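You operate a simulated robot arm through the tools that you are given. There is no shell and no other tool. Be economical: measure what you need, move in short steps, check, and stop when the job is done.

You run a simulated robot arm. Do the job below in one go: nothing can be reset, and whatever is moved stays where it is left.

## Task
Stack the box marked "seals" from the top of the small steel table on top of the box marked "plugs". Then put the blue can on the shelf of the grey bench. Then switch the small red switch on. Then stack the metal block labelled "B1" from the top of the wide steel bench on top of the metal block labelled "B3". Do these in the order given. Set down upright: blue can.

It is judged by the outcome, as a careful person would: the job done as asked, and still so three seconds after it is handed in. It fails if anything else is knocked over, pushed out of place, dropped, spilled or broken. Lids that push on must go on centred and level and be pressed home; caps that screw on are set level and turned clockwise until they are tight.

## Robot
A 7-joint arm with a vacuum gripper on a trunk, on a base that drives. Base frame: it is fixed to the floor where the robot stands at the start and does not move with it; the origin is under the middle of the robot, x ahead of it, y to its left, z up. Units: m, degrees, N and s.
With the tool pointing down near the work surface it reaches from about 0.1 to 0.6 m from the robot's upright axis, wherever it stands. Its first joint turns from -69.0 to 172.0 degrees. Places, roughly: blue can (6x6x12 cm) [0, 0.7, 0.9]; metal block [-1.75, 0.75, 1]; plugs box, small box [0.5, 0, 0.75]; shelf of the grey bench [-1.9, -1.5, 0.2]; small red switch [-0.6, 0.7, 0.9]. Payload 1.06 kg.
Tool frame: the origin (TCP) lies in the middle of the cups' lips, and z points out of the cups. The gripper has 1 cup of 0.024 m across, covering 0.024 by 0.024 m (tool x, y); the bellows give 0.008 m. With the vacuum on, a cup seals on a smooth face that it is pressed against (1 to 4 N); it does not hold porous or soft things. The pull reaches 23 N.
Orientation is that of the tool frame in the base frame, as a unit quaternion [w, x, y, z]. With the cups facing straight down, the tool's x points along the base's -x, its y along +y and its z along -z.

## Interface
- The arm moves only by the tool apply_moves. Its argument "motion" is a list of rows, each a list of 3 entries, a list of its own where there are three numbers: the shift along the tool's x, y, z in mm, then the turn, a rotation vector about the tool's x, y, z in rad, then the vacuum: 1 switches it on, 0 off. In form: [[[x, y, z], [wx, wy, wz], suction], ...]. A call has 1 to 10 rows; each row is the pose to reach, as a shift and turn from the pose commanded when the call began, along the tool's axes at that moment. A row lasts 0.2 s, in which the tool goes at most 0.05 m and 8.6 degrees; a call with a longer step from one row to the next is refused whole, and so is a gripper value outside its range. Where a pose cannot be reached the arm comes as near as it can. A force on the tool above 40 N (or 10 N above the force at the start of the call, whichever is more), or a blocked arm, ends the call early, and 0.2 s more pass. The pull builds up within a second once a cup has sealed. Time passes only in rows, and 0.2 s behind the last, so rows that repeat a pose give it time. The reply holds the time, the measured pose of the TCP, the force on the tool along the base axes and the pull of the vacuum, in the units named above and with some noise, with the torque about the TCP (base axes, N m) and any sound that the robot's microphone picked up.
- Cameras (640 x 400 px; columns grow to the right, rows downward): "scene" is now at [0.0927, 0.0864, 1.3184]; the picture's right is [0.94, -0.34, 0.00], its down [-0.02, -0.07, -1.00] and it looks along [0.34, 0.94, -0.07] (base axes); focal length 214 px, centre (320, 200). "wrist" rides on the gripper at [0.078, 0.019, -0.096] in the tool frame; the picture's right is [-0.24, 0.97, 0.00], its down [-0.71, -0.17, -0.69] and it looks along [-0.67, -0.16, 0.73] (tool axes); focal length 243 px, centre (320, 200).
- snapshot(camera): a new picture of that camera. No time passes.
- slide_trunk(by): slides the trunk up (or, below 0, down) by that many m; the arm and the scene camera ride with it, the base frame stays. It gives what a move gives, with no picture.
- roll_base(legs): drives the robot by 1 to 6 legs, each [ahead, left, turn to the left] in m, m and degrees, along the robot's own axes; the way and the turn of a leg run together, so that a leg with both is an arc; at most 1.5 m and 180 degrees a leg. The arm and the cameras ride along, it lands a little off, and it stops where it bumps. It gives what a move gives.
- head_to(pan, tilt): turns the head with the scene camera to pan (to the left, within 80 degrees either way) and tilt (down, from -29 to 69), counted from straight ahead of the robot. It gives what a move gives.
- locate(camera, pixels): for up to 12 pixels [column, row] of the newest picture of that camera ("zoom" is the newest enlarged one), the place [x, y, z] in the base frame of the surface seen there, good to about 0.003 m. No time passes.
- zoom(camera, box): a new picture of the part [left, top, right, bottom] of that camera's present view, enlarged. No time passes.
- job_done(): hands the job in; it is judged then, once.

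Go step by step. Measure first, check grasps and placings, and put right what went wrong. The budget is 110 turns and 78 pictures, counting those below and the enlarged ones. Unless the task says otherwise, let go and move clear before handing in.

The tools are called after ">>>" by a JSON object that holds its "op" and its "data". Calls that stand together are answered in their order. apply_moves: Moves the arm, as the interface text tells. Its arguments: {"type":"object","properties":{"motion":{"type":"array"}},"required":["motion"]} The other tools are called the same way: slide_trunk (by) slides the trunk up or down; roll_base (legs) drives the base; head_to (pan, tilt) turns the head that bears the scene camera; snapshot (camera) takes a picture; locate (camera, pixels) gives the place of the surface under pixels of a picture; zoom (camera, box) takes an enlarged picture of a part of a camera's view; job_done () hands the job in.

At the start:

```text
clock: 0.0
tool_pos: [0.1464, 0.2346, 1.2088]
tcp_rot: [0.0, 0.0, 1.0, -0.001]
force: [-0.9, 0.4, 0.3]
ft_torque: [0.0, -0.02, -0.05]
pull: 0.0
trunk travel left (down, up): [-0.425, 0.067]
robot x, y, heading: [-0.0, -0.0002, 0.1]
head pan, tilt: [72.2, 68.8]
```

scene: 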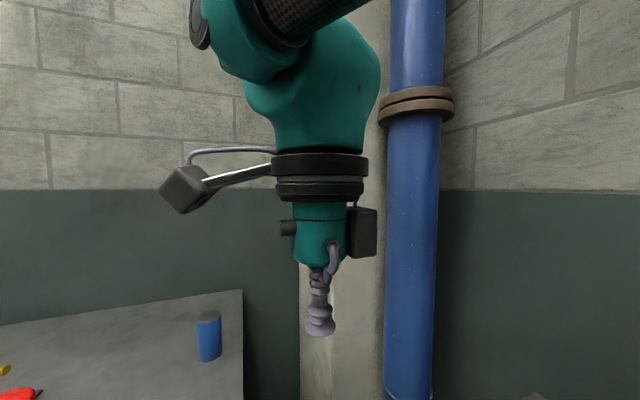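
wrist: 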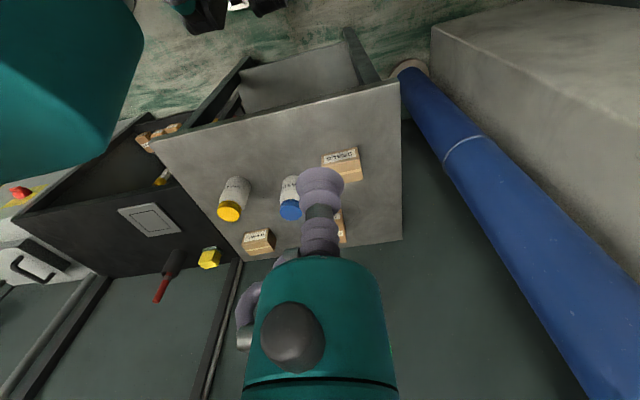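

The wrist view shows the small steel table with several boxes and bottles; I'll turn the head to look at it from above.

>>> {"op": "head_to", "data": {"pan": 0, "tilt": 50}}

>>> {"op": "snapshot", "data": {"camera": "scene"}}

>>> {"op": "zoom", "data": {"camera": "wrist", "box": [200, 130, 400, 260]}}

```text
clock: 1.4
tool_pos: [0.1506, 0.2333, 1.2075]
tcp_rot: [-0.007, 0.005, 1.0, 0.0]
force: [0.0, -0.3, -0.3]
ft_torque: [0.01, 0.0, -0.01]
pull: 0.0
trunk travel left (down, up): [-0.425, 0.067]
robot x, y, heading: [-0.001, -0.0018, -0.0]
head pan, tilt: [0.0, 50.0]
```

```text
75 pictures are left
```

scene: 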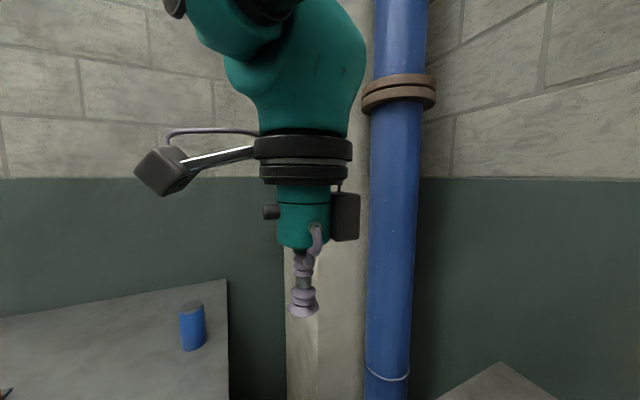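

```text
3.08 times, centred on (300, 195) of wrist
```

zoom: 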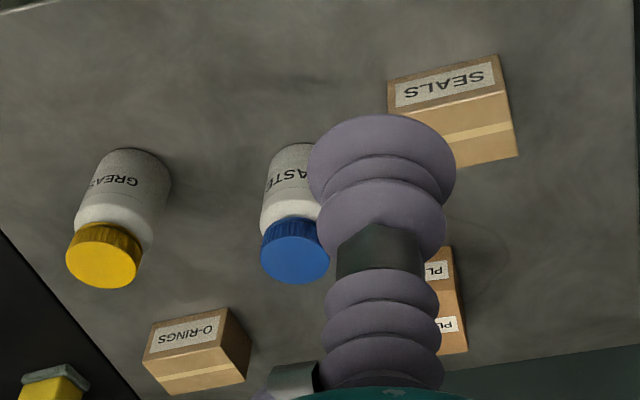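

The head reports pan 0, tilt 50, but the scene picture has barely shifted (the pipe is still at column ~390). I'll command the head again and check.

>>> {"op": "head_to", "data": {"pan": -30, "tilt": 40}}

>>> {"op": "snapshot", "data": {"camera": "scene"}}

```text
clock: 2.4
tool_pos: [0.1519, 0.2342, 1.2086]
tcp_rot: [-0.007, 0.005, 1.0, -0.001]
force: [-0.8, 0.0, 0.1]
ft_torque: [0.0, 0.01, -0.04]
pull: 0.1
trunk travel left (down, up): [-0.425, 0.067]
robot x, y, heading: [0.0, 0.0001, -0.3]
head pan, tilt: [-30.0, 40.0]
```

```text
73 pictures are left
```

scene: 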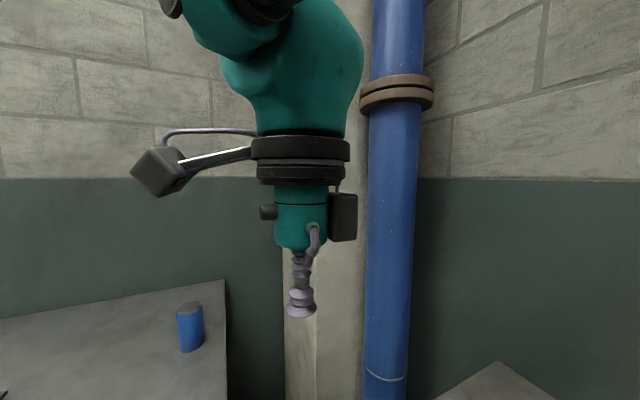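

The head does not actually turn (the picture is the same for pan 0 and -30), so I'll rely on the wrist camera. I'll locate the boxes in a new wrist picture.

>>> {"op": "zoom", "data": {"camera": "wrist", "box": [200, 130, 400, 260]}}

>>> {"op": "locate", "data": {"camera": "zoom", "pixels": [[395, 90], [495, 62], [512, 155], [510, 95], [462, 350], [445, 250], [295, 260], [105, 265], [200, 335], [440, 350], [560, 300]]}}

```text
3.08 times, centred on (300, 195) of wrist
```

zoom: 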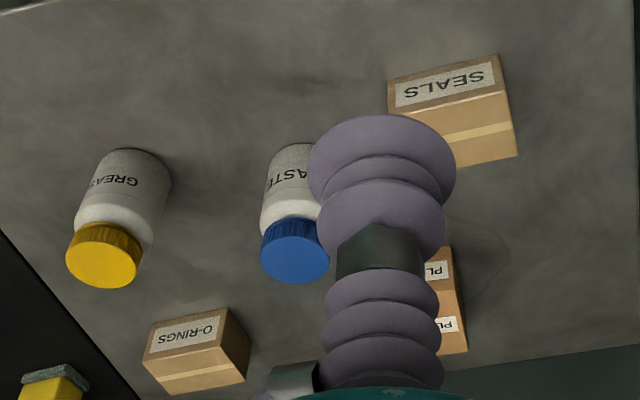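

```text
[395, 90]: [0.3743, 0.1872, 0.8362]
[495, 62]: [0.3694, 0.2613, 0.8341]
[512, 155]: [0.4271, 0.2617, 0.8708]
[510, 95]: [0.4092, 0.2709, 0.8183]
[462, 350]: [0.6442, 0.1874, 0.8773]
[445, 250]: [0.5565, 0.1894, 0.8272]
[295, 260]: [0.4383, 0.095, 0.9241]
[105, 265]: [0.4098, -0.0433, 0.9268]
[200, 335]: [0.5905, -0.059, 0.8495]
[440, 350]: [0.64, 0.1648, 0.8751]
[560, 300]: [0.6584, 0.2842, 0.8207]
```

Table top is at about z 0.82, the seals box's top near z 0.87 at about (0.40, 0.225); the plugs box is partly hidden by the cup. I'll shift the tool to -y to see both.

>>> {"op": "apply_moves", "data": {"motion": [[[0, -45, 0], [0, 0, 0], 0], [[0, -90, 0], [0, 0, 0], 0], [[0, -120, 0], [0, 0, 0], 0]]}}

>>> {"op": "snapshot", "data": {"camera": "wrist"}}

```text
clock: 3.2
tool_pos: [0.1556, 0.1152, 1.2117]
tcp_rot: [-0.018, 0.016, 1.0, 0.003]
force: [0.5, -0.7, 0.1]
ft_torque: [0.03, 0.01, -0.01]
pull: 0.1
trunk travel left (down, up): [-0.425, 0.067]
robot x, y, heading: [0.0006, 0.0009, -0.1]
head pan, tilt: [-30.0, 40.0]
```

```text
71 pictures are left
```

wrist: 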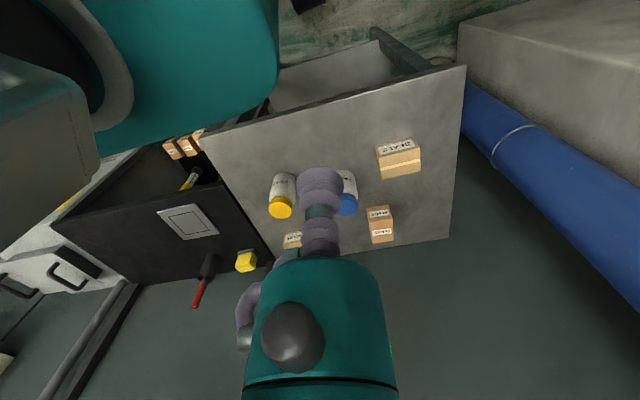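

Both boxes are visible now (seals at (398,158), plugs at (380,225)). Zooming to measure their faces.

>>> {"op": "zoom", "data": {"camera": "wrist", "box": [335, 125, 455, 250]}}

```text
3.20 times, centred on (395, 188) of wrist
```

zoom: 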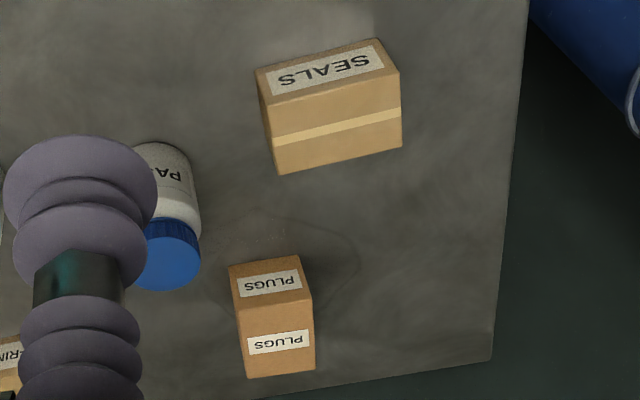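

>>> {"op": "locate", "data": {"camera": "zoom", "pixels": [[262, 105], [396, 75], [399, 143], [281, 169], [336, 122], [239, 312], [308, 292], [312, 366], [250, 374], [277, 337], [485, 345], [520, 60]]}}

```text
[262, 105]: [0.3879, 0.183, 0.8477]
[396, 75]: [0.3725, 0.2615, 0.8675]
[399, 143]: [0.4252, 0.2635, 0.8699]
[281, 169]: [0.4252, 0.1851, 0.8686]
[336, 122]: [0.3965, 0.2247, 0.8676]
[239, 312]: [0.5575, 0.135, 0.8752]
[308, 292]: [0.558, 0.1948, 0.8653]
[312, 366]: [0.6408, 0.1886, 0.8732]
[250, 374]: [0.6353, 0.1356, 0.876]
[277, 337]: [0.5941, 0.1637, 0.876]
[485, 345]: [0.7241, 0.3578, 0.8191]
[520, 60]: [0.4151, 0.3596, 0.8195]
```

The seals box is centred at about (0.398, 0.224), top z 0.869; the plugs box is at about (0.598, 0.163), top z 0.875. The target is 0.62 m out, so I'll check how near the table edge is before driving slightly forward.

>>> {"op": "locate", "data": {"camera": "wrist", "pixels": [[340, 105], [460, 70], [215, 142], [330, 70], [380, 35], [282, 210], [346, 207], [245, 262], [180, 215]]}}

>>> {"op": "locate", "data": {"camera": "scene", "pixels": [[190, 306], [190, 350], [100, 350], [220, 285], [500, 380], [320, 390]]}}

```text
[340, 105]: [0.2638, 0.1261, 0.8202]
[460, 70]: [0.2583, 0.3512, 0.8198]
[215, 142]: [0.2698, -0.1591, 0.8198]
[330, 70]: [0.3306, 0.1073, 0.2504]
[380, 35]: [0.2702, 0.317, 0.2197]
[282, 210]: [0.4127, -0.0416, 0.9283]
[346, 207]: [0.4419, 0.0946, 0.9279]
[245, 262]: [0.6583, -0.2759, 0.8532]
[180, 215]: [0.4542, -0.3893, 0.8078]
```

```text
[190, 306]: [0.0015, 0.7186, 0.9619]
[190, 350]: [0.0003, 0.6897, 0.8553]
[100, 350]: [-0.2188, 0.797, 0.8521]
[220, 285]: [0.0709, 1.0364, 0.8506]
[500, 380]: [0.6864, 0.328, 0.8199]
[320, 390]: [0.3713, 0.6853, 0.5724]
```

The near table edge is at x 0.26, so I'd rather not drive in; I'll try reaching. First move above the seals box at safe height.

>>> {"op": "apply_moves", "data": {"motion": [[[-42, 19, 0], [0, 0, 0], 0], [[-84, 38, 0], [0, 0, 0], 0], [[-126, 57, 0], [0, 0, 0], 0], [[-168, 76, 0], [0, 0, 0], 0], [[-210, 95, 0], [0, 0, 0], 0], [[-242, 109, 0], [0, 0, 0], 0], [[-242, 109, 0], [0, 0, 0], 0]]}}

```text
clock: 4.8
tool_pos: [0.3802, 0.2012, 1.2058]
tcp_rot: [0.0, -0.001, 1.0, -0.001]
force: [0.7, 0.3, 0.1]
ft_torque: [0.04, 0.02, 0.01]
pull: 0.1
out of reach, approached as far as the arm can: row 5, 6, 7
trunk travel left (down, up): [-0.425, 0.067]
robot x, y, heading: [0.0018, -0.0037, -0.2]
head pan, tilt: [-30.0, 40.0]
```

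At z 1.2 the reach ends near 0.43 m; the arm reaches farther lower. I'll descend to z≈1.0 and correct sideways.

>>> {"op": "apply_moves", "data": {"motion": [[[0, 0, 45], [0, 0, 0], 0], [[0, 0, 90], [0, 0, 0], 0], [[0, 0, 135], [0, 0, 0], 0], [[0, 0, 180], [0, 0, 0], 0], [[0, 0, 215], [0, 0, 0], 0], [[0, 0, 215], [0, 0, 0], 0]]}}

```text
clock: 6.2
tool_pos: [0.3807, 0.2007, 0.9896]
tcp_rot: [0.001, 0.0, 1.0, 0.0]
force: [-0.4, 1.2, 0.7]
ft_torque: [-0.06, -0.03, -0.03]
pull: 0.1
trunk travel left (down, up): [-0.425, 0.067]
robot x, y, heading: [-0.0019, -0.0012, 0.2]
head pan, tilt: [-30.0, 40.0]
```

Tool now vertical at (0.381, 0.201, 0.99). I'll test the reach to above the plugs box before picking anything up.

>>> {"op": "apply_moves", "data": {"motion": [[[-45, -8, 0], [0, 0, 0], 0], [[-90, -16, 0], [0, 0, 0], 0], [[-135, -24, 0], [0, 0, 0], 0], [[-180, -32, 0], [0, 0, 0], 0], [[-217, -38, 0], [0, 0, 0], 0], [[-217, -38, 0], [0, 0, 0], 0]]}}

```text
clock: 7.6
tool_pos: [0.5337, 0.1416, 0.9893]
tcp_rot: [0.001, -0.001, 1.0, -0.002]
force: [-0.4, 0.3, -0.2]
ft_torque: [-0.04, 0.01, -0.01]
pull: 0.1
out of reach, approached as far as the arm can: row 3, 4, 5, 6
trunk travel left (down, up): [-0.425, 0.067]
robot x, y, heading: [0.0011, -0.0021, -0.2]
head pan, tilt: [-30.0, 40.0]
```

Reach ends 0.55 m out here. I'll shift the robot left so it squares up with the plugs box and a little ahead, in small steps, with the trunk up.

>>> {"op": "slide_trunk", "data": {"by": 0.06}}

>>> {"op": "roll_base", "data": {"legs": [[0, 0.14, 0], [0.03, 0, 0]]}}

```text
clock: 8.6
tool_pos: [0.5197, 0.1388, 1.1502]
tcp_rot: [0.097, 0.0, 0.995, 0.001]
force: [0.3, -0.3, -0.2]
ft_torque: [-0.01, 0.01, 0.01]
pull: 0.0
trunk travel left (down, up): [-0.485, 0.007]
robot x, y, heading: [-0.001, -0.003, 0.2]
head pan, tilt: [-30.0, 40.0]
```

```text
clock: 10.9
tool_pos: [0.55, 0.2819, 1.1508]
tcp_rot: [0.098, -0.001, 0.995, -0.001]
force: [-0.3, -0.2, 0.6]
ft_torque: [0.01, 0.01, -0.03]
pull: 0.0
trunk travel left (down, up): [-0.485, 0.007]
robot x, y, heading: [0.0307, 0.1343, 0.2]
head pan, tilt: [-30.0, 40.0]
```

The slide also tilted the tool by 11° (it was at its limit). No bump; I'll go another 3 cm ahead, then straighten the tool and pull it back.

>>> {"op": "roll_base", "data": {"legs": [[0.03, 0, 0]]}}

>>> {"op": "apply_moves", "data": {"motion": [[[20, 0, 0], [0, 0.1, 0], 0], [[40, 0, 0], [0, 0.195, 0], 0], [[80, 0, 0], [0, 0.195, 0], 0], [[120, 0, 0], [0, 0.195, 0], 0], [[120, 0, 0], [0, 0.195, 0], 0]]}}

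```text
clock: 11.7
tool_pos: [0.5794, 0.282, 1.1511]
tcp_rot: [0.098, -0.001, 0.995, 0.0]
force: [-0.2, -0.3, -0.6]
ft_torque: [0.01, 0.03, 0.04]
pull: 0.2
trunk travel left (down, up): [-0.485, 0.007]
robot x, y, heading: [0.0584, 0.1388, 0.3]
head pan, tilt: [-30.0, 40.0]
```

```text
clock: 12.9
tool_pos: [0.4588, 0.282, 1.1284]
tcp_rot: [0.0, -0.001, 1.0, 0.0]
force: [0.4, 0.3, 0.8]
ft_torque: [0.01, 0.0, 0.01]
pull: 0.1
trunk travel left (down, up): [-0.485, 0.007]
robot x, y, heading: [0.0599, 0.1415, 0.1]
head pan, tilt: [-30.0, 40.0]
```

Vertical again at (0.459, 0.282, 1.128) with the robot at (0.06, 0.14). Moving above the seals box centre and down to z≈0.92.

>>> {"op": "apply_moves", "data": {"motion": [[[30, -29, 0], [0, 0, 0], 0], [[61, -58, 0], [0, 0, 0], 0], [[61, -58, 45], [0, 0, 0], 0], [[61, -58, 90], [0, 0, 0], 0], [[61, -58, 135], [0, 0, 0], 0], [[61, -58, 180], [0, 0, 0], 0], [[61, -58, 205], [0, 0, 0], 0], [[61, -58, 205], [0, 0, 0], 0]]}}

>>> {"op": "snapshot", "data": {"camera": "wrist"}}

```text
clock: 14.7
tool_pos: [0.3977, 0.2223, 0.9236]
tcp_rot: [0.001, -0.003, 1.0, 0.0]
force: [-0.6, 0.7, -0.2]
ft_torque: [-0.01, -0.03, -0.03]
pull: 0.1
trunk travel left (down, up): [-0.485, 0.007]
robot x, y, heading: [0.0604, 0.1409, 0.1]
head pan, tilt: [-30.0, 40.0]
```

```text
69 pictures are left
```

wrist: 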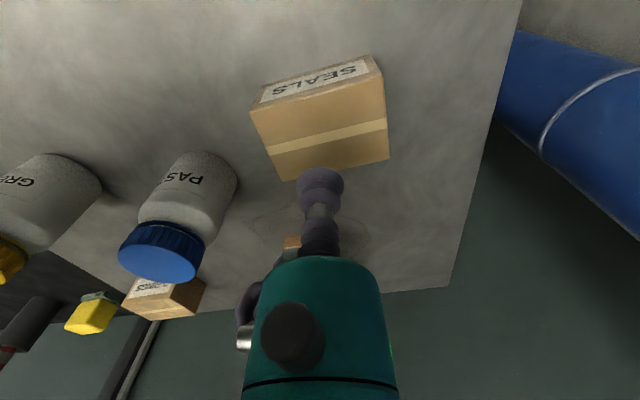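

>>> {"op": "locate", "data": {"camera": "wrist", "pixels": [[253, 110], [380, 82], [386, 157], [282, 179], [325, 132]]}}

```text
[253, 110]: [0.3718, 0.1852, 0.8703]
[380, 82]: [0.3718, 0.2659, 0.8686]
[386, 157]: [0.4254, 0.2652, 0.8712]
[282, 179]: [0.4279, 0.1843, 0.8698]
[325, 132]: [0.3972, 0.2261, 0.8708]
```

Box centre confirmed at (0.399, 0.225), top 0.870. Descend with vacuum on and press lightly.

>>> {"op": "apply_moves", "data": {"motion": [[[-1, 3, 30], [0, 0, 0], 1], [[-1, 3, 48], [0, 0, 0], 1], [[-1, 3, 54], [0, 0, 0], 1], [[-1, 3, 57], [0, 0, 0], 1], [[-1, 3, 57], [0, 0, 0], 1], [[-1, 3, 57], [0, 0, 0], 1], [[-1, 3, 57], [0, 0, 0], 1], [[-1, 3, 57], [0, 0, 0], 1]]}}

```text
clock: 16.5
tool_pos: [0.4015, 0.2247, 0.8666]
tcp_rot: [0.001, -0.002, 1.0, 0.0]
force: [5.7, 1.5, 16.0]
ft_torque: [0.01, 0.0, 0.01]
pull: 22.9
trunk travel left (down, up): [-0.485, 0.007]
robot x, y, heading: [0.0589, 0.1423, 0.2]
head pan, tilt: [-30.0, 40.0]
```

Sealed (pull 22.9 N). Lift 95 mm and check.

>>> {"op": "apply_moves", "data": {"motion": [[[0, 0, -10], [0, 0, 0], 1], [[0, 0, -40], [0, 0, 0], 1], [[0, 0, -80], [0, 0, 0], 1], [[0, 0, -95], [0, 0, 0], 1], [[-45, -14, -95], [0, 0, 0], 1], [[-90, -28, -95], [0, 0, 0], 1], [[-135, -42, -95], [0, 0, 0], 1], [[-170, -54, -95], [0, 0, 0], 1], [[-197, -62, -95], [0, 0, 0], 1], [[-197, -62, -95], [0, 0, 0], 1]]}}

>>> {"op": "snapshot", "data": {"camera": "wrist"}}

```text
clock: 18.7
tool_pos: [0.5985, 0.1635, 0.9618]
tcp_rot: [0.0, -0.002, 1.0, 0.0]
force: [0.1, 0.9, -0.7]
ft_torque: [0.01, 0.0, 0.03]
pull: 22.6
trunk travel left (down, up): [-0.485, 0.007]
robot x, y, heading: [0.0635, 0.1427, 0.0]
head pan, tilt: [-30.0, 40.0]
```

```text
68 pictures are left
```

wrist: 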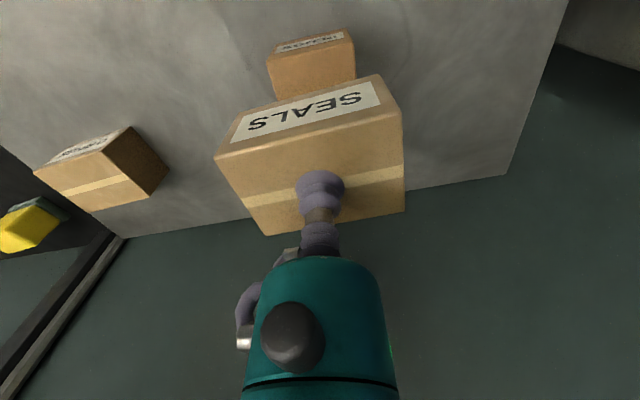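

The box is held level above plugs. I'll verify the plugs' near edge, visible at (268,60)-(352,45).

>>> {"op": "locate", "data": {"camera": "wrist", "pixels": [[270, 68], [353, 48], [312, 75], [218, 158], [401, 112], [402, 207], [266, 232], [275, 85]]}}

```text
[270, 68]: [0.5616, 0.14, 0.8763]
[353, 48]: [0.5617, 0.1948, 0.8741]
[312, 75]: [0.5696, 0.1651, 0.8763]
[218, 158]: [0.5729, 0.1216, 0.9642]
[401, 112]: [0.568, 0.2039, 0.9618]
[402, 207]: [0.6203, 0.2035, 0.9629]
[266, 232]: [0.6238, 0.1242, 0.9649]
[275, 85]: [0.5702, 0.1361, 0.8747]
```

Plugs centre ≈ (0.600, 0.166). Lower about 37 mm with small correction, then release and rise.

>>> {"op": "apply_moves", "data": {"motion": [[[-2, 2, 15], [0, 0, 0], 1], [[-2, 2, 28], [0, 0, 0], 1], [[-2, 2, 34], [0, 0, 0], 1], [[-2, 2, 37], [0, 0, 0], 1], [[-2, 2, 37.5], [0, 0, 0], 1]]}}

```text
clock: 19.9
tool_pos: [0.6002, 0.1665, 0.924]
tcp_rot: [0.001, -0.002, 1.0, -0.001]
force: [0.3, -0.5, 0.2]
ft_torque: [0.01, 0.02, -0.03]
pull: 23.0
trunk travel left (down, up): [-0.485, 0.007]
robot x, y, heading: [0.0622, 0.1375, 0.4]
head pan, tilt: [-30.0, 40.0]
```

No contact force yet; going down a couple of mm more.

>>> {"op": "apply_moves", "data": {"motion": [[[0, 0, 1], [0, 0, 0], 1], [[0, 0, 2], [0, 0, 0], 1], [[0, 0, 2], [0, 0, 0], 1]]}}

```text
clock: 20.7
tool_pos: [0.6017, 0.167, 0.9228]
tcp_rot: [0.002, -0.002, 1.0, 0.0]
force: [2.6, -1.1, 8.3]
ft_torque: [0.01, -0.03, -0.02]
pull: 23.2
trunk travel left (down, up): [-0.485, 0.007]
robot x, y, heading: [0.0599, 0.1412, 0.3]
head pan, tilt: [-30.0, 40.0]
```

Contact (8 N). Release and retreat upward.

>>> {"op": "apply_moves", "data": {"motion": [[[0, 0, 0], [0, 0, 0], 0], [[0, 0, 0], [0, 0, 0], 0], [[0, 0, 0], [0, 0, 0], 0], [[0, 0, 0], [0, 0, 0], 0], [[0, 0, -4], [0, 0, 0], 0], [[0, 0, -20], [0, 0, 0], 0], [[0, 0, -60], [0, 0, 0], 0], [[45, 0, -60], [0, 0, 0], 0], [[90, 0, -80], [0, 0, 0], 0], [[130, 0, -100], [0, 0, 0], 0]]}}

>>> {"op": "snapshot", "data": {"camera": "wrist"}}

```text
clock: 22.9
tool_pos: [0.4677, 0.1659, 1.0229]
tcp_rot: [0.001, -0.001, 1.0, -0.001]
force: [0.3, 0.7, 0.6]
ft_torque: [-0.03, -0.02, 0.0]
pull: 0.0
trunk travel left (down, up): [-0.485, 0.007]
robot x, y, heading: [0.059, 0.1425, -0.1]
head pan, tilt: [-30.0, 40.0]
```

```text
67 pictures are left
```

wrist: 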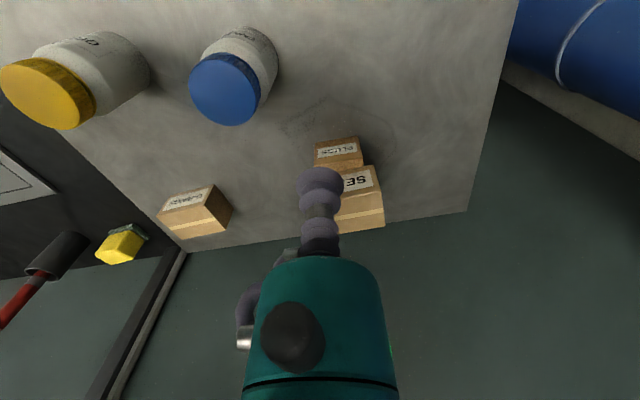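

The seals box sits on plugs. Now the can: retract the arm off the table, back up a little and look at the bench from the scene camera.

>>> {"op": "apply_moves", "data": {"motion": [[[10, 20, -45], [0, 0, 0], 0], [[30, 50, -75], [0, 0, 0], 0], [[70, 80, -75], [0, 0, 0], 0], [[105, 110, -75], [0, 0, 0], 0], [[105, 110, -75], [0, 0, 0], 0]]}}

>>> {"op": "roll_base", "data": {"legs": [[-0.09, 0.0, 0]]}}

>>> {"op": "snapshot", "data": {"camera": "scene"}}

```text
refused: row 1 steps farther than a row can; nothing moved
```

```text
clock: 24.0
tool_pos: [0.3775, 0.1654, 1.0235]
tcp_rot: [0.001, -0.001, 1.0, -0.001]
force: [-0.1, 0.9, 0.3]
ft_torque: [0.02, -0.03, 0.0]
pull: 0.0
trunk travel left (down, up): [-0.485, 0.007]
robot x, y, heading: [-0.0307, 0.1387, 0.2]
head pan, tilt: [-30.0, 40.0]
```

```text
66 pictures are left
```

scene: 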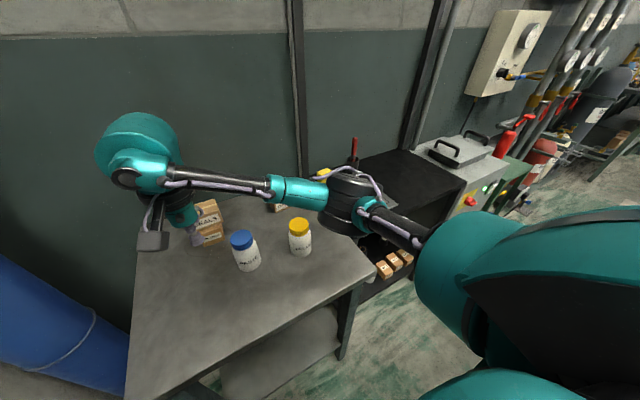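

The head has now turned after all (it looks at the table). Let me point it at the bench on the left.

>>> {"op": "head_to", "data": {"pan": 75, "tilt": 45}}

>>> {"op": "snapshot", "data": {"camera": "scene"}}

```text
clock: 25.9
tool_pos: [0.3772, 0.1647, 1.021]
tcp_rot: [0.002, -0.002, 1.0, 0.0]
force: [-0.1, -0.6, -0.1]
ft_torque: [0.02, 0.02, -0.02]
pull: 0.0
trunk travel left (down, up): [-0.485, 0.007]
robot x, y, heading: [-0.0306, 0.139, 0.2]
head pan, tilt: [75.0, 45.0]
```

```text
65 pictures are left
```

scene: 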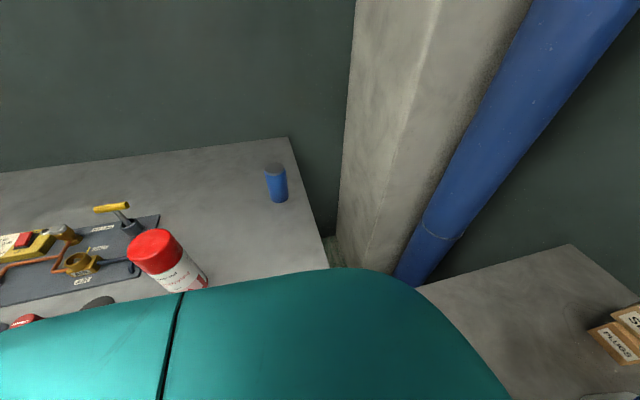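

Bench with blue can at (276,183), red-capped bottle at (165,258), and a switch board at left. Locating them.

>>> {"op": "locate", "data": {"camera": "scene", "pixels": [[275, 168], [278, 200], [155, 245], [190, 285], [118, 215], [325, 262], [289, 139], [25, 241], [160, 216], [100, 300], [20, 320], [85, 262]]}}

>>> {"op": "zoom", "data": {"camera": "scene", "box": [0, 180, 220, 340]}}

```text
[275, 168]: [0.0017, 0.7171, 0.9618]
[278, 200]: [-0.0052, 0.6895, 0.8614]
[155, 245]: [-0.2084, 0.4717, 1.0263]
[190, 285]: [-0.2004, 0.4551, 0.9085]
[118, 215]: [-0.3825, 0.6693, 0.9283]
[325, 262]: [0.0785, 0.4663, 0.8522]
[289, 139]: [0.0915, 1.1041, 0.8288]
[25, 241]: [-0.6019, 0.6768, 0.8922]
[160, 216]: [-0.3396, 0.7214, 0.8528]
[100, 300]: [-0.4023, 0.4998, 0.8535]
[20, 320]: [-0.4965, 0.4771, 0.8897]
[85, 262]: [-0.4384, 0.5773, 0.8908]
```

```text
2.50 times, centred on (110, 260) of scene
```

zoom: 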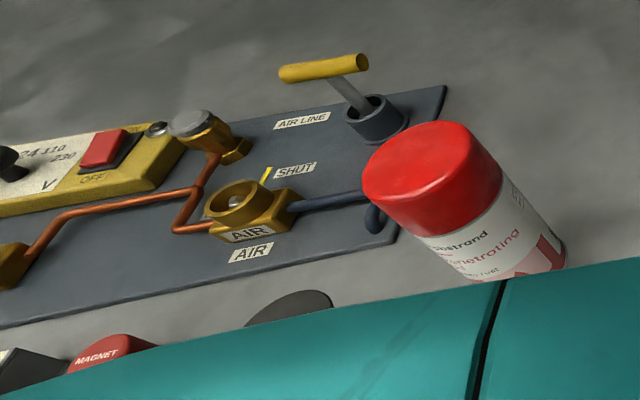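

Can centre ≈ (0.0, 0.706), top z 0.9625. I'll move the robot 6 cm left, raise the tool, and swing it toward the can.

>>> {"op": "roll_base", "data": {"legs": [[0.03, 0.06, 0]]}}

>>> {"op": "apply_moves", "data": {"motion": [[[10, 20, -35], [0, 0, 0], 0], [[20, 50, -70], [0, 0, 0], 0], [[40, 90, -70], [0, 0, 0], 0], [[60, 130, -70], [0, 0, 0], 0], [[85, 170, -70], [0, 0, 0], 0], [[110, 210, -70], [0, 0, 0], 0], [[140, 248, -70], [0, 0, 0], 0], [[170, 285, -70], [0, 0, 0], 0], [[200, 320, -70], [0, 0, 0], 0], [[230, 355, -70], [0, 0, 0], 0]]}}

```text
clock: 27.1
tool_pos: [0.3939, 0.2079, 1.0224]
tcp_rot: [0.001, -0.008, 1.0, 0.0]
force: [0.7, 0.6, -0.1]
ft_torque: [0.02, -0.01, 0.03]
pull: 0.1
trunk travel left (down, up): [-0.485, 0.007]
robot x, y, heading: [-0.0154, 0.176, 0.9]
head pan, tilt: [75.0, 45.0]
stopped in leg 1: the robot was blocked; the commanded pose is now the measured one
```

```text
clock: 29.3
tool_pos: [0.2431, 0.4266, 1.1029]
tcp_rot: [-0.001, -0.008, 1.0, 0.001]
force: [0.1, -0.1, 0.8]
ft_torque: [-0.02, 0.03, 0.02]
pull: 0.0
out of reach, approached as far as the arm can: row 7, 8, 9, 10
trunk travel left (down, up): [-0.485, 0.007]
robot x, y, heading: [-0.0163, 0.1763, 1.1]
head pan, tilt: [75.0, 45.0]
```

The base touched something at y≈0.176 and stopped (no harm seen yet; I'll check). The arm is limited here, likely by a wrist joint, so I'll turn the tool about its axis along with the swing.

>>> {"op": "apply_moves", "data": {"motion": [[[0, 0, 0], [0, 0, -0.14], 0], [[0, 0, 0], [0, 0, -0.28], 0], [[0, 0, 0], [0, 0, -0.42], 0], [[0, 0, 0], [0, 0, -0.56], 0], [[0, 0, 0], [0, 0, -0.7], 0], [[0, 0, 0], [0, 0, -0.7], 0]]}}

>>> {"op": "snapshot", "data": {"camera": "scene"}}

```text
clock: 30.7
tool_pos: [0.2514, 0.4273, 1.1092]
tcp_rot: [0.001, -0.353, 0.936, 0.0]
force: [0.2, -1.0, -0.1]
ft_torque: [-0.01, 0.01, 0.0]
pull: 0.0
out of reach, approached as far as the arm can: row 2, 3, 4, 5, 6
trunk travel left (down, up): [-0.485, 0.007]
robot x, y, heading: [-0.0142, 0.1748, 1.1]
head pan, tilt: [75.0, 45.0]
```

```text
63 pictures are left
```

scene: 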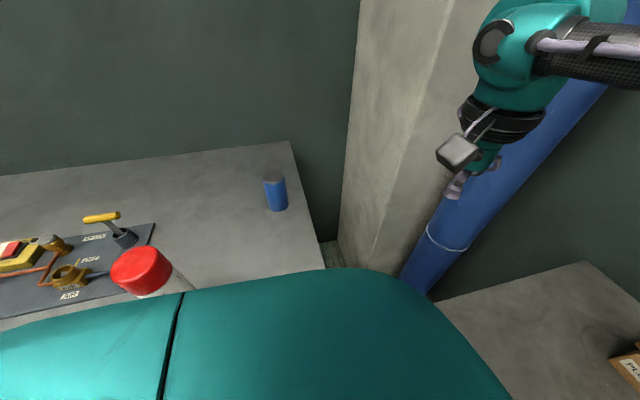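

The spray can still stands; nothing toppled. I'll instead bring the tool back in front of the robot, back away a few cm from the bench and turn the base to face it.

>>> {"op": "apply_moves", "data": {"motion": [[[13, -36, 0], [0, 0, 0.1], 0], [[26, -72, 0], [0, 0, 0.2], 0], [[39, -108, 0], [0, 0, 0.3], 0], [[52, -145, 0], [0, 0, 0.4], 0], [[65, -182, 0], [0, 0, 0.5], 0], [[78, -218, 0], [0, 0, 0.6], 0], [[90, -254, 0], [0, 0, 0.72], 0], [[90, -254, 0], [0, 0, 0.72], 0]]}}

>>> {"op": "roll_base", "data": {"legs": [[0, -0.08, 0]]}}

>>> {"op": "head_to", "data": {"pan": 60, "tilt": 65}}

>>> {"op": "snapshot", "data": {"camera": "scene"}}

```text
clock: 32.5
tool_pos: [0.35, 0.177, 1.1064]
tcp_rot: [0.0, 0.001, 1.0, 0.0]
force: [-0.4, 0.3, 0.9]
ft_torque: [0.01, -0.01, -0.02]
pull: 0.1
trunk travel left (down, up): [-0.485, 0.007]
robot x, y, heading: [-0.016, 0.1772, 1.3]
head pan, tilt: [75.0, 45.0]
```

```text
clock: 33.8
tool_pos: [0.3522, 0.0954, 1.1077]
tcp_rot: [0.001, 0.003, 1.0, 0.002]
force: [-0.4, 0.7, 0.1]
ft_torque: [0.0, 0.0, 0.0]
pull: 0.0
trunk travel left (down, up): [-0.485, 0.007]
robot x, y, heading: [-0.0101, 0.0949, 0.8]
head pan, tilt: [75.0, 45.0]
```

```text
clock: 34.7
tool_pos: [0.3521, 0.0966, 1.1073]
tcp_rot: [0.001, 0.003, 1.0, 0.0]
force: [-0.4, -0.3, 0.3]
ft_torque: [0.0, 0.0, 0.01]
pull: 0.0
trunk travel left (down, up): [-0.485, 0.007]
robot x, y, heading: [-0.0146, 0.0938, 0.8]
head pan, tilt: [60.0, 65.0]
```

```text
62 pictures are left
```

scene: 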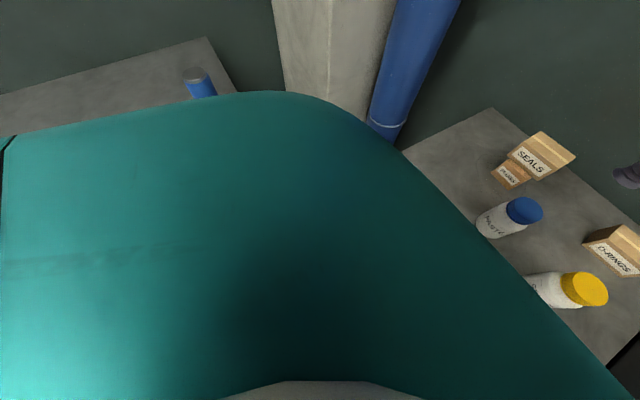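

Stack on the table looks good from here too. Back off from the table, turn left to face the bench.

>>> {"op": "roll_base", "data": {"legs": [[-0.12, -0.05, 0], [0, 0, 89]]}}

>>> {"op": "head_to", "data": {"pan": 0, "tilt": 40}}

>>> {"op": "snapshot", "data": {"camera": "scene"}}

```text
clock: 39.7
tool_pos: [-0.1208, 0.4075, 1.1069]
tcp_rot: [0.0, -0.692, 0.722, 0.001]
force: [-0.6, 0.4, 0.6]
ft_torque: [0.03, -0.02, -0.01]
pull: 0.1
trunk travel left (down, up): [-0.485, 0.007]
robot x, y, heading: [-0.133, 0.0437, 88.9]
head pan, tilt: [60.0, 65.0]
```

```text
clock: 41.0
tool_pos: [-0.1209, 0.4087, 1.1082]
tcp_rot: [0.0, -0.693, 0.721, -0.001]
force: [0.1, -0.5, -0.3]
ft_torque: [-0.01, -0.03, 0.01]
pull: 0.0
trunk travel left (down, up): [-0.485, 0.007]
robot x, y, heading: [-0.1316, 0.0426, 88.6]
head pan, tilt: [0.0, 40.0]
```

```text
61 pictures are left
```

scene: 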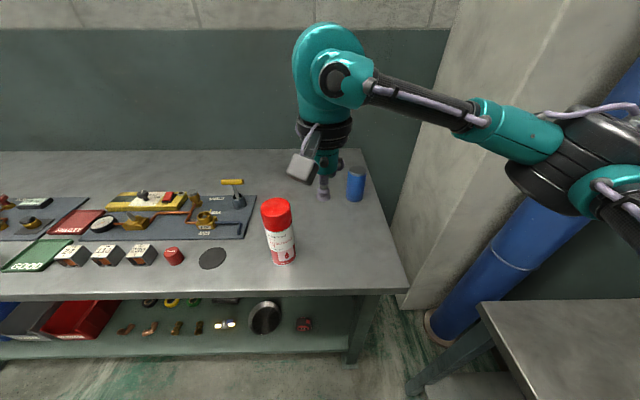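

Clear view of the bench: can at (356,183), spray can at (278,230), switch board on the left. Measure can and bench edge.

>>> {"op": "locate", "data": {"camera": "scene", "pixels": [[356, 171], [356, 198], [330, 290], [395, 285], [276, 205], [282, 260], [168, 196], [211, 258], [172, 256]]}}

>>> {"op": "zoom", "data": {"camera": "scene", "box": [0, 170, 260, 280]}}

```text
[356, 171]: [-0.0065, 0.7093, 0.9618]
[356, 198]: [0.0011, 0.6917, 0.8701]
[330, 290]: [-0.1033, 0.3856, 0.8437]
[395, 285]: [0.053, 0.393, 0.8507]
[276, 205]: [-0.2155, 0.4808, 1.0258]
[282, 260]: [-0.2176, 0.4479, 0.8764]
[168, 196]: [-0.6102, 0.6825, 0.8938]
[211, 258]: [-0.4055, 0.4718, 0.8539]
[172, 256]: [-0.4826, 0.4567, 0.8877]
```

```text
2.46 times, centred on (130, 225) of scene
```

zoom: 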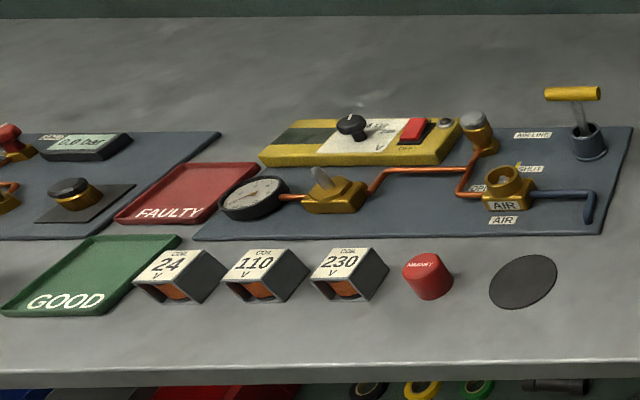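

Bench edge at y≈0.39. Drive ahead 0.12 and right 0.11 to bring the can within reach.

>>> {"op": "roll_base", "data": {"legs": [[0, -0.11, 0], [0.11, 0, 0]]}}

>>> {"op": "snapshot", "data": {"camera": "wrist"}}

```text
clock: 43.4
tool_pos: [-0.007, 0.5151, 1.107]
tcp_rot: [0.0, -0.694, 0.72, 0.0]
force: [-0.7, -0.3, -0.4]
ft_torque: [-0.03, -0.02, -0.01]
pull: 0.0
trunk travel left (down, up): [-0.485, 0.007]
robot x, y, heading: [-0.0239, 0.1468, 89.2]
head pan, tilt: [0.0, 40.0]
```

```text
59 pictures are left
```

wrist: 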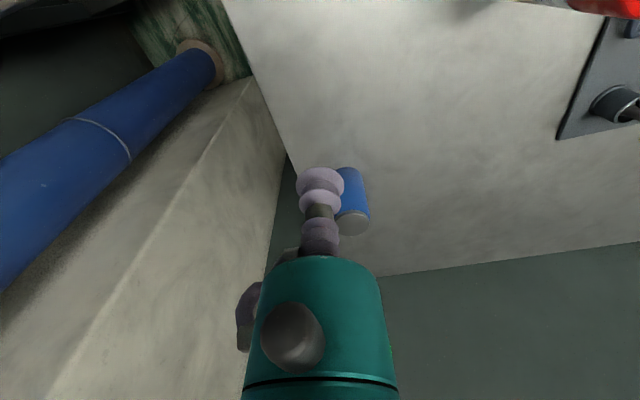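

Can top visible at (352,222). Measure it.

>>> {"op": "locate", "data": {"camera": "wrist", "pixels": [[355, 222], [342, 222], [369, 222], [356, 211], [356, 233]]}}

```text
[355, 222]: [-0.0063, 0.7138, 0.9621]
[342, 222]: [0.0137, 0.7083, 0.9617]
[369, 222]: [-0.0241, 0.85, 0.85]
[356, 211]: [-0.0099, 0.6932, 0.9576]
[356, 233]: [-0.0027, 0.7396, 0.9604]
```

Can top centre ≈ (-0.003, 0.709, 0.962). Move above it, then near.

>>> {"op": "apply_moves", "data": {"motion": [[[-45, 1, 0], [0, 0, 0], 0], [[-90, 2, 0], [0, 0, 0], 0], [[-125, 3, 25], [0, 0, 0], 0], [[-160, 3, 55], [0, 0, 0], 0], [[-194, 3, 85], [0, 0, 0], 0], [[-194, 3, 115], [0, 0, 0], 0], [[-194, 3, 125], [0, 0, 0], 0], [[-194, 3, 125], [0, 0, 0], 0]]}}

>>> {"op": "zoom", "data": {"camera": "wrist", "box": [220, 80, 420, 260]}}

```text
clock: 45.2
tool_pos: [-0.0027, 0.7081, 0.983]
tcp_rot: [0.0, -0.694, 0.72, 0.001]
force: [0.6, 0.9, 0.0]
ft_torque: [0.01, 0.01, 0.0]
pull: 0.0
trunk travel left (down, up): [-0.485, 0.007]
robot x, y, heading: [-0.021, 0.1483, 89.2]
head pan, tilt: [0.0, 40.0]
```

```text
2.22 times, centred on (320, 170) of wrist
```

zoom: 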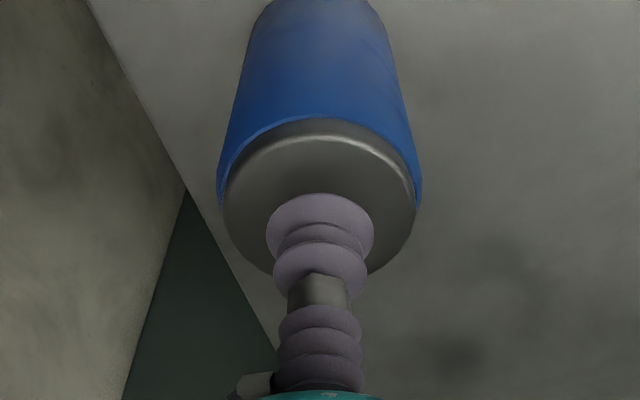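

Cup is centred over the can top. Press and suck.

>>> {"op": "apply_moves", "data": {"motion": [[[0, 0, 12], [0, 0, 0], 1], [[0, 0, 19], [0, 0, 0], 1], [[0, 0, 22], [0, 0, 0], 1], [[0, 0, 24], [0, 0, 0], 1], [[0, 0, 24], [0, 0, 0], 1], [[0, 0, 24], [0, 0, 0], 1], [[0, 0, 24], [0, 0, 0], 1]]}}

```text
clock: 46.8
tool_pos: [-0.0029, 0.7062, 0.9599]
tcp_rot: [0.001, -0.694, 0.72, 0.001]
force: [-0.7, -6.2, 15.3]
ft_torque: [0.1, -0.02, 0.0]
pull: 22.8
trunk travel left (down, up): [-0.485, 0.007]
robot x, y, heading: [-0.0195, 0.1508, 89.0]
head pan, tilt: [0.0, 40.0]
```

Sealed. Lift and draw the can back toward the robot.

>>> {"op": "apply_moves", "data": {"motion": [[[0, 0, -15], [0, 0, 0], 1], [[0, 0, -50], [0, 0, 0], 1], [[30, 0, -85], [0, 0, 0], 1], [[70, 0, -110], [0, 0, 0], 1], [[115, 0, -125], [0, 0, 0], 1], [[160, 0, -130], [0, 0, 0], 1], [[200, 0, -130], [0, 0, 0], 1], [[200, 0, -130], [0, 0, 0], 1]]}}

>>> {"op": "head_to", "data": {"pan": 78, "tilt": 30}}

>>> {"op": "snapshot", "data": {"camera": "scene"}}

```text
clock: 48.6
tool_pos: [-0.0086, 0.5064, 1.087]
tcp_rot: [0.001, -0.694, 0.72, 0.001]
force: [0.3, -0.6, -3.3]
ft_torque: [-0.02, -0.01, -0.01]
pull: 22.8
trunk travel left (down, up): [-0.485, 0.007]
robot x, y, heading: [-0.0242, 0.1502, 88.9]
head pan, tilt: [0.0, 40.0]
```

```text
clock: 50.1
tool_pos: [-0.0105, 0.5069, 1.0878]
tcp_rot: [0.001, -0.694, 0.72, 0.001]
force: [-0.2, 0.2, -3.2]
ft_torque: [-0.06, 0.01, -0.01]
pull: 23.1
trunk travel left (down, up): [-0.485, 0.007]
robot x, y, heading: [-0.0186, 0.1513, 89.0]
head pan, tilt: [78.0, 30.0]
```

```text
57 pictures are left
```

scene: 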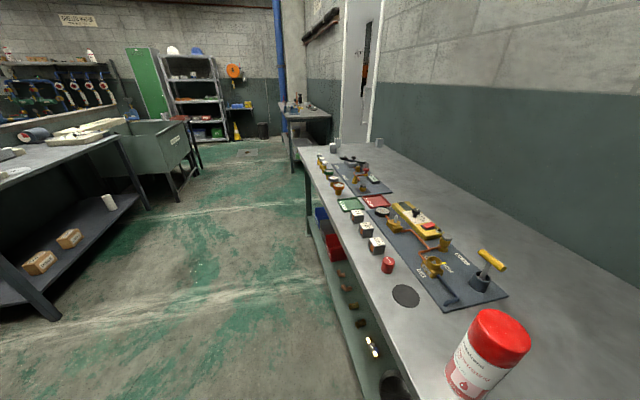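

Looking along -x: a bench on the left with a lower shelf (at (60,260)) carrying boxes and a white cup. Locate it.

>>> {"op": "locate", "data": {"camera": "scene", "pixels": [[60, 300], [140, 205], [110, 205], [40, 262], [70, 237], [10, 290], [100, 225], [60, 318], [148, 208], [110, 140], [30, 165], [100, 165]]}}

>>> {"op": "zoom", "data": {"camera": "scene", "box": [0, 100, 200, 330]}}

```text
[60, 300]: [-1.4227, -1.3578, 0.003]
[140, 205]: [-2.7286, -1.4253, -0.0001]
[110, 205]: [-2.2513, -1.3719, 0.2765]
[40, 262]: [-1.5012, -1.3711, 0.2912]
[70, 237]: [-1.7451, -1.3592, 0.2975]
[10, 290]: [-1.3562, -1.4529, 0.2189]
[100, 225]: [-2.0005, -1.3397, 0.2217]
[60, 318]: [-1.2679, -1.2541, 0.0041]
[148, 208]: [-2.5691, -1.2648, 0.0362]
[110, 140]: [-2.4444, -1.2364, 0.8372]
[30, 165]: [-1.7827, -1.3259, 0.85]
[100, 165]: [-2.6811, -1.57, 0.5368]
```

```text
1.74 times, centred on (100, 215) of scene
```

zoom: 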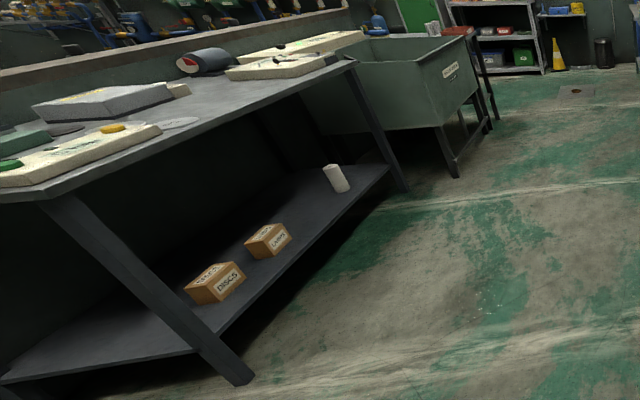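

Shelf is at z≈0.22, front edge y≈-1.3; free spot around (-2.0,-1.38) between the box at x -1.75 and the white cup at x -2.25. Drive there in legs.

>>> {"op": "roll_base", "data": {"legs": [[-0.35, 0, 0], [0, 0.25, 0], [0, 0, 90], [1.5, 0, 0], [0.23, 0, 0], [0, 0, 90]]}}

>>> {"op": "head_to", "data": {"pan": 0, "tilt": 40}}

>>> {"op": "snapshot", "data": {"camera": "scene"}}

```text
clock: 70.7
tool_pos: [-1.9875, -0.5062, 1.0869]
tcp_rot: [0.0, 0.718, 0.696, 0.0]
force: [-0.2, -0.8, -2.8]
ft_torque: [0.04, -0.03, 0.02]
pull: 22.9
trunk travel left (down, up): [-0.485, 0.007]
robot x, y, heading: [-1.9816, -0.1485, -90.5]
head pan, tilt: [78.0, 30.0]
```

```text
clock: 72.2
tool_pos: [-1.9889, -0.5066, 1.0873]
tcp_rot: [0.001, 0.718, 0.696, 0.0]
force: [-0.1, -0.1, -3.1]
ft_torque: [0.04, 0.0, 0.03]
pull: 23.3
trunk travel left (down, up): [-0.485, 0.007]
robot x, y, heading: [-1.9796, -0.1434, -90.6]
head pan, tilt: [0.0, 40.0]
```

```text
55 pictures are left
```

scene: 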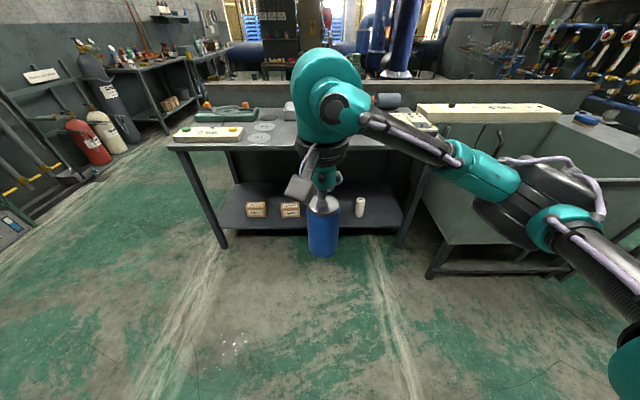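

The free spot on the shelf is right of the boxes, left of the white cup. Lower the trunk here in the aisle, then the arm.

>>> {"op": "slide_trunk", "data": {"by": -0.47}}

>>> {"op": "apply_moves", "data": {"motion": [[[0, 0, 45], [0, 0, 0], 1], [[0, 0, 90], [0, 0, 0], 1], [[0, 0, 135], [0, 0, 0], 1], [[0, 0, 180], [0, 0, 0], 1], [[0, 0, 200], [0, 0, 0], 1], [[0, 0, 200], [0, 0, 0], 1]]}}

>>> {"op": "snapshot", "data": {"camera": "scene"}}

```text
refused: -0.47 is not a number from -0.4 to 0.4
```

```text
clock: 73.6
tool_pos: [-1.988, -0.506, 0.8872]
tcp_rot: [0.001, 0.718, 0.696, -0.001]
force: [-0.1, -1.2, -2.1]
ft_torque: [0.05, 0.01, 0.01]
pull: 22.9
trunk travel left (down, up): [-0.485, 0.007]
robot x, y, heading: [-1.977, -0.1469, -90.6]
head pan, tilt: [0.0, 40.0]
```

```text
54 pictures are left
```

scene: 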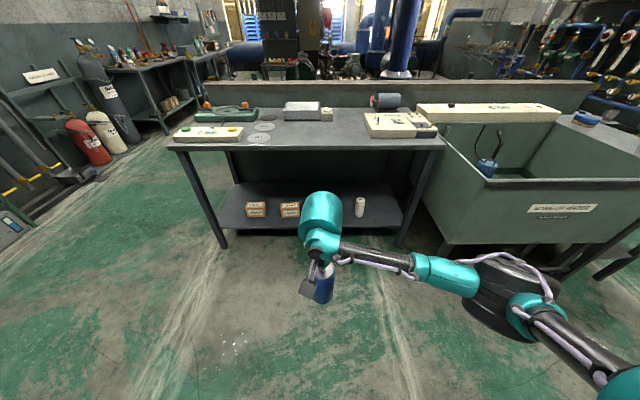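

Trunk slides are limited to 0.4 per call; lowering in two slides.

>>> {"op": "slide_trunk", "data": {"by": -0.38}}

>>> {"op": "locate", "data": {"camera": "scene", "pixels": [[330, 215], [255, 225], [360, 212], [290, 213], [322, 205], [320, 150], [320, 145], [445, 145], [420, 225], [380, 222]]}}

>>> {"op": "snapshot", "data": {"camera": "scene"}}

```text
clock: 77.3
tool_pos: [-1.9891, -0.5073, 0.5071]
tcp_rot: [-0.001, 0.718, 0.696, -0.001]
force: [0.6, 0.3, -2.5]
ft_torque: [0.02, -0.02, 0.0]
pull: 22.5
trunk travel left (down, up): [-0.105, 0.387]
robot x, y, heading: [-1.9803, -0.1466, -90.9]
head pan, tilt: [0.0, 40.0]
```

```text
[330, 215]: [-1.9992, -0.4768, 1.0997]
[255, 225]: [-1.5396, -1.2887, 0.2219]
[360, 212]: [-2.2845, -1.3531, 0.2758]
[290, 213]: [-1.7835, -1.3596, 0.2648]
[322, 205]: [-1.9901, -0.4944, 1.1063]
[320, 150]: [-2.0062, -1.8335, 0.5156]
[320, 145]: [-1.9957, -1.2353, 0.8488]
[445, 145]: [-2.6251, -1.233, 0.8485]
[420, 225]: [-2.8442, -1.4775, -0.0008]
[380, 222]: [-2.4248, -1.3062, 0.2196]
```

```text
53 pictures are left
```

scene: 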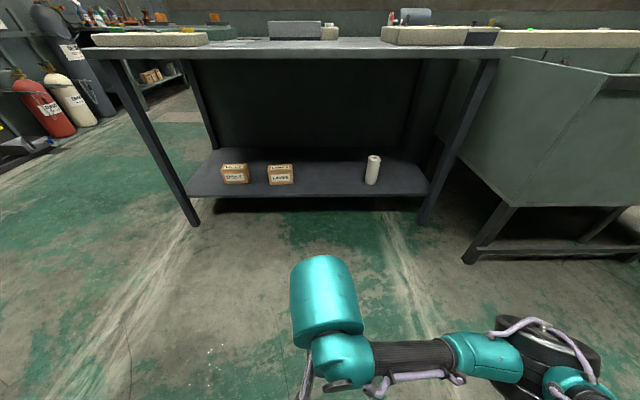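

Measure arm height and elbow place, and shelf items in this view.

>>> {"op": "locate", "data": {"camera": "scene", "pixels": [[325, 262], [340, 375], [480, 355], [540, 345], [330, 190], [293, 180], [367, 180], [318, 195], [318, 160], [318, 47], [430, 215]]}}

```text
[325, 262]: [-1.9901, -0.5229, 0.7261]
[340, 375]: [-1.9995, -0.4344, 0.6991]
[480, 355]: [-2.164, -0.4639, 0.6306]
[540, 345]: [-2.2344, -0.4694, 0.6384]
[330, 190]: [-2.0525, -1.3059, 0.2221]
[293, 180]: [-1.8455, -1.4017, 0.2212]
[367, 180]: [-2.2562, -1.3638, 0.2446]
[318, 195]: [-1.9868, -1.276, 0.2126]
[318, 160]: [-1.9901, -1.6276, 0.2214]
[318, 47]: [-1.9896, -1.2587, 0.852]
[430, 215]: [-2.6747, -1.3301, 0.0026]
```

Wrist top is ~0.22 m above the TCP, so it clears the bench top. Lower the can to TCP z≈0.40 and drive in.

>>> {"op": "apply_moves", "data": {"motion": [[[0, 0, 40], [0, 0, 0], 1], [[0, 0, 80], [0, 0, 0], 1], [[0, 0, 107], [0, 0, 0], 1], [[0, 0, 107], [0, 0, 0], 1]]}}

>>> {"op": "roll_base", "data": {"legs": [[0, -0.05, 0], [0.7, 0, 0]]}}

>>> {"op": "snapshot", "data": {"camera": "scene"}}

>>> {"op": "snapshot", "data": {"camera": "wrist"}}

```text
clock: 78.3
tool_pos: [-1.9874, -0.5065, 0.3977]
tcp_rot: [0.001, 0.718, 0.696, 0.0]
force: [0.4, -0.6, -3.3]
ft_torque: [0.07, -0.02, 0.02]
pull: 22.0
trunk travel left (down, up): [-0.105, 0.387]
robot x, y, heading: [-1.9841, -0.143, -90.7]
head pan, tilt: [0.0, 40.0]
```

```text
clock: 82.8
tool_pos: [-2.0516, -1.1964, 0.3981]
tcp_rot: [0.001, 0.72, 0.694, -0.001]
force: [0.0, 0.1, -4.1]
ft_torque: [0.06, -0.01, 0.01]
pull: 23.3
trunk travel left (down, up): [-0.105, 0.387]
robot x, y, heading: [-2.0423, -0.8371, -90.8]
head pan, tilt: [0.0, 40.0]
```

```text
52 pictures are left
```

scene: 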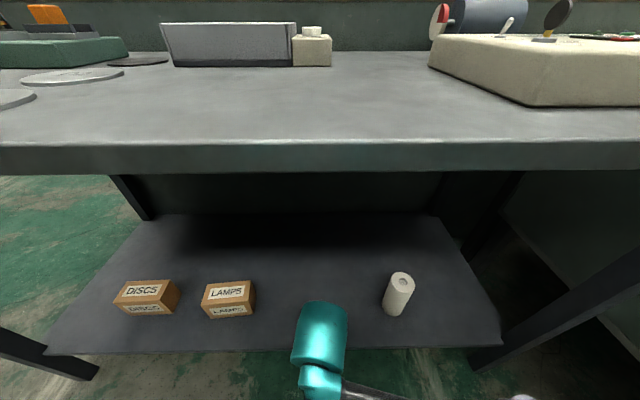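

```text
51 pictures are left
```

wrist: 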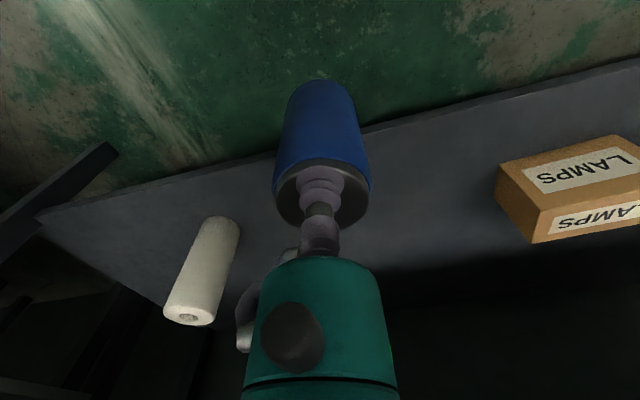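

Path clear. Drive 0.1 more ahead, then extend the arm by 0.1 over the shelf.

>>> {"op": "roll_base", "data": {"legs": [[0.1, 0, 0]]}}

>>> {"op": "apply_moves", "data": {"motion": [[[-35, 0, 0], [0, 0, 0], 1], [[-70, 0, 0], [0, 0, 0], 1], [[-105, 0, 0], [0, 0, 0], 1], [[-105, 0, 30], [0, 0, 0], 1], [[-105, 0, 50], [0, 0, 0], 1], [[-105, 0, 50], [0, 0, 0], 1]]}}

>>> {"op": "snapshot", "data": {"camera": "wrist"}}

```text
clock: 84.0
tool_pos: [-2.0517, -1.295, 0.3979]
tcp_rot: [0.001, 0.72, 0.694, -0.001]
force: [0.8, -0.5, -3.0]
ft_torque: [0.03, -0.03, -0.02]
pull: 22.5
trunk travel left (down, up): [-0.105, 0.387]
robot x, y, heading: [-2.0438, -0.9378, -91.1]
head pan, tilt: [0.0, 40.0]
```

```text
clock: 85.4
tool_pos: [-2.0564, -1.3992, 0.3465]
tcp_rot: [0.002, 0.72, 0.694, -0.001]
force: [0.4, 0.4, -2.7]
ft_torque: [0.02, -0.02, 0.01]
pull: 23.1
trunk travel left (down, up): [-0.105, 0.387]
robot x, y, heading: [-2.0424, -0.9358, -91.0]
head pan, tilt: [0.0, 40.0]
```

```text
50 pictures are left
```

wrist: 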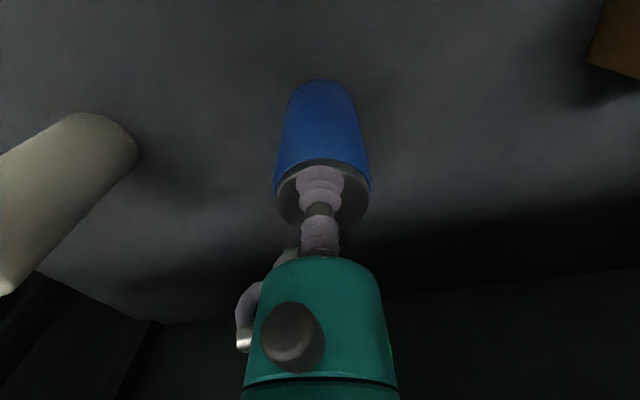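

Can hangs upright over free shelf. Lower slowly until contact.

>>> {"op": "apply_moves", "data": {"motion": [[[0, 0, 4], [0, 0, 0], 1], [[0, 0, 7], [0, 0, 0], 1], [[0, 0, 9], [0, 0, 0], 1], [[0, 0, 11], [0, 0, 0], 1], [[0, 0, 12], [0, 0, 0], 1]]}}

```text
clock: 86.6
tool_pos: [-2.0559, -1.3996, 0.336]
tcp_rot: [0.001, 0.72, 0.694, 0.0]
force: [0.0, -0.2, -3.7]
ft_torque: [0.08, -0.04, 0.01]
pull: 22.1
trunk travel left (down, up): [-0.105, 0.387]
robot x, y, heading: [-2.043, -0.9321, -91.0]
head pan, tilt: [0.0, 40.0]
```

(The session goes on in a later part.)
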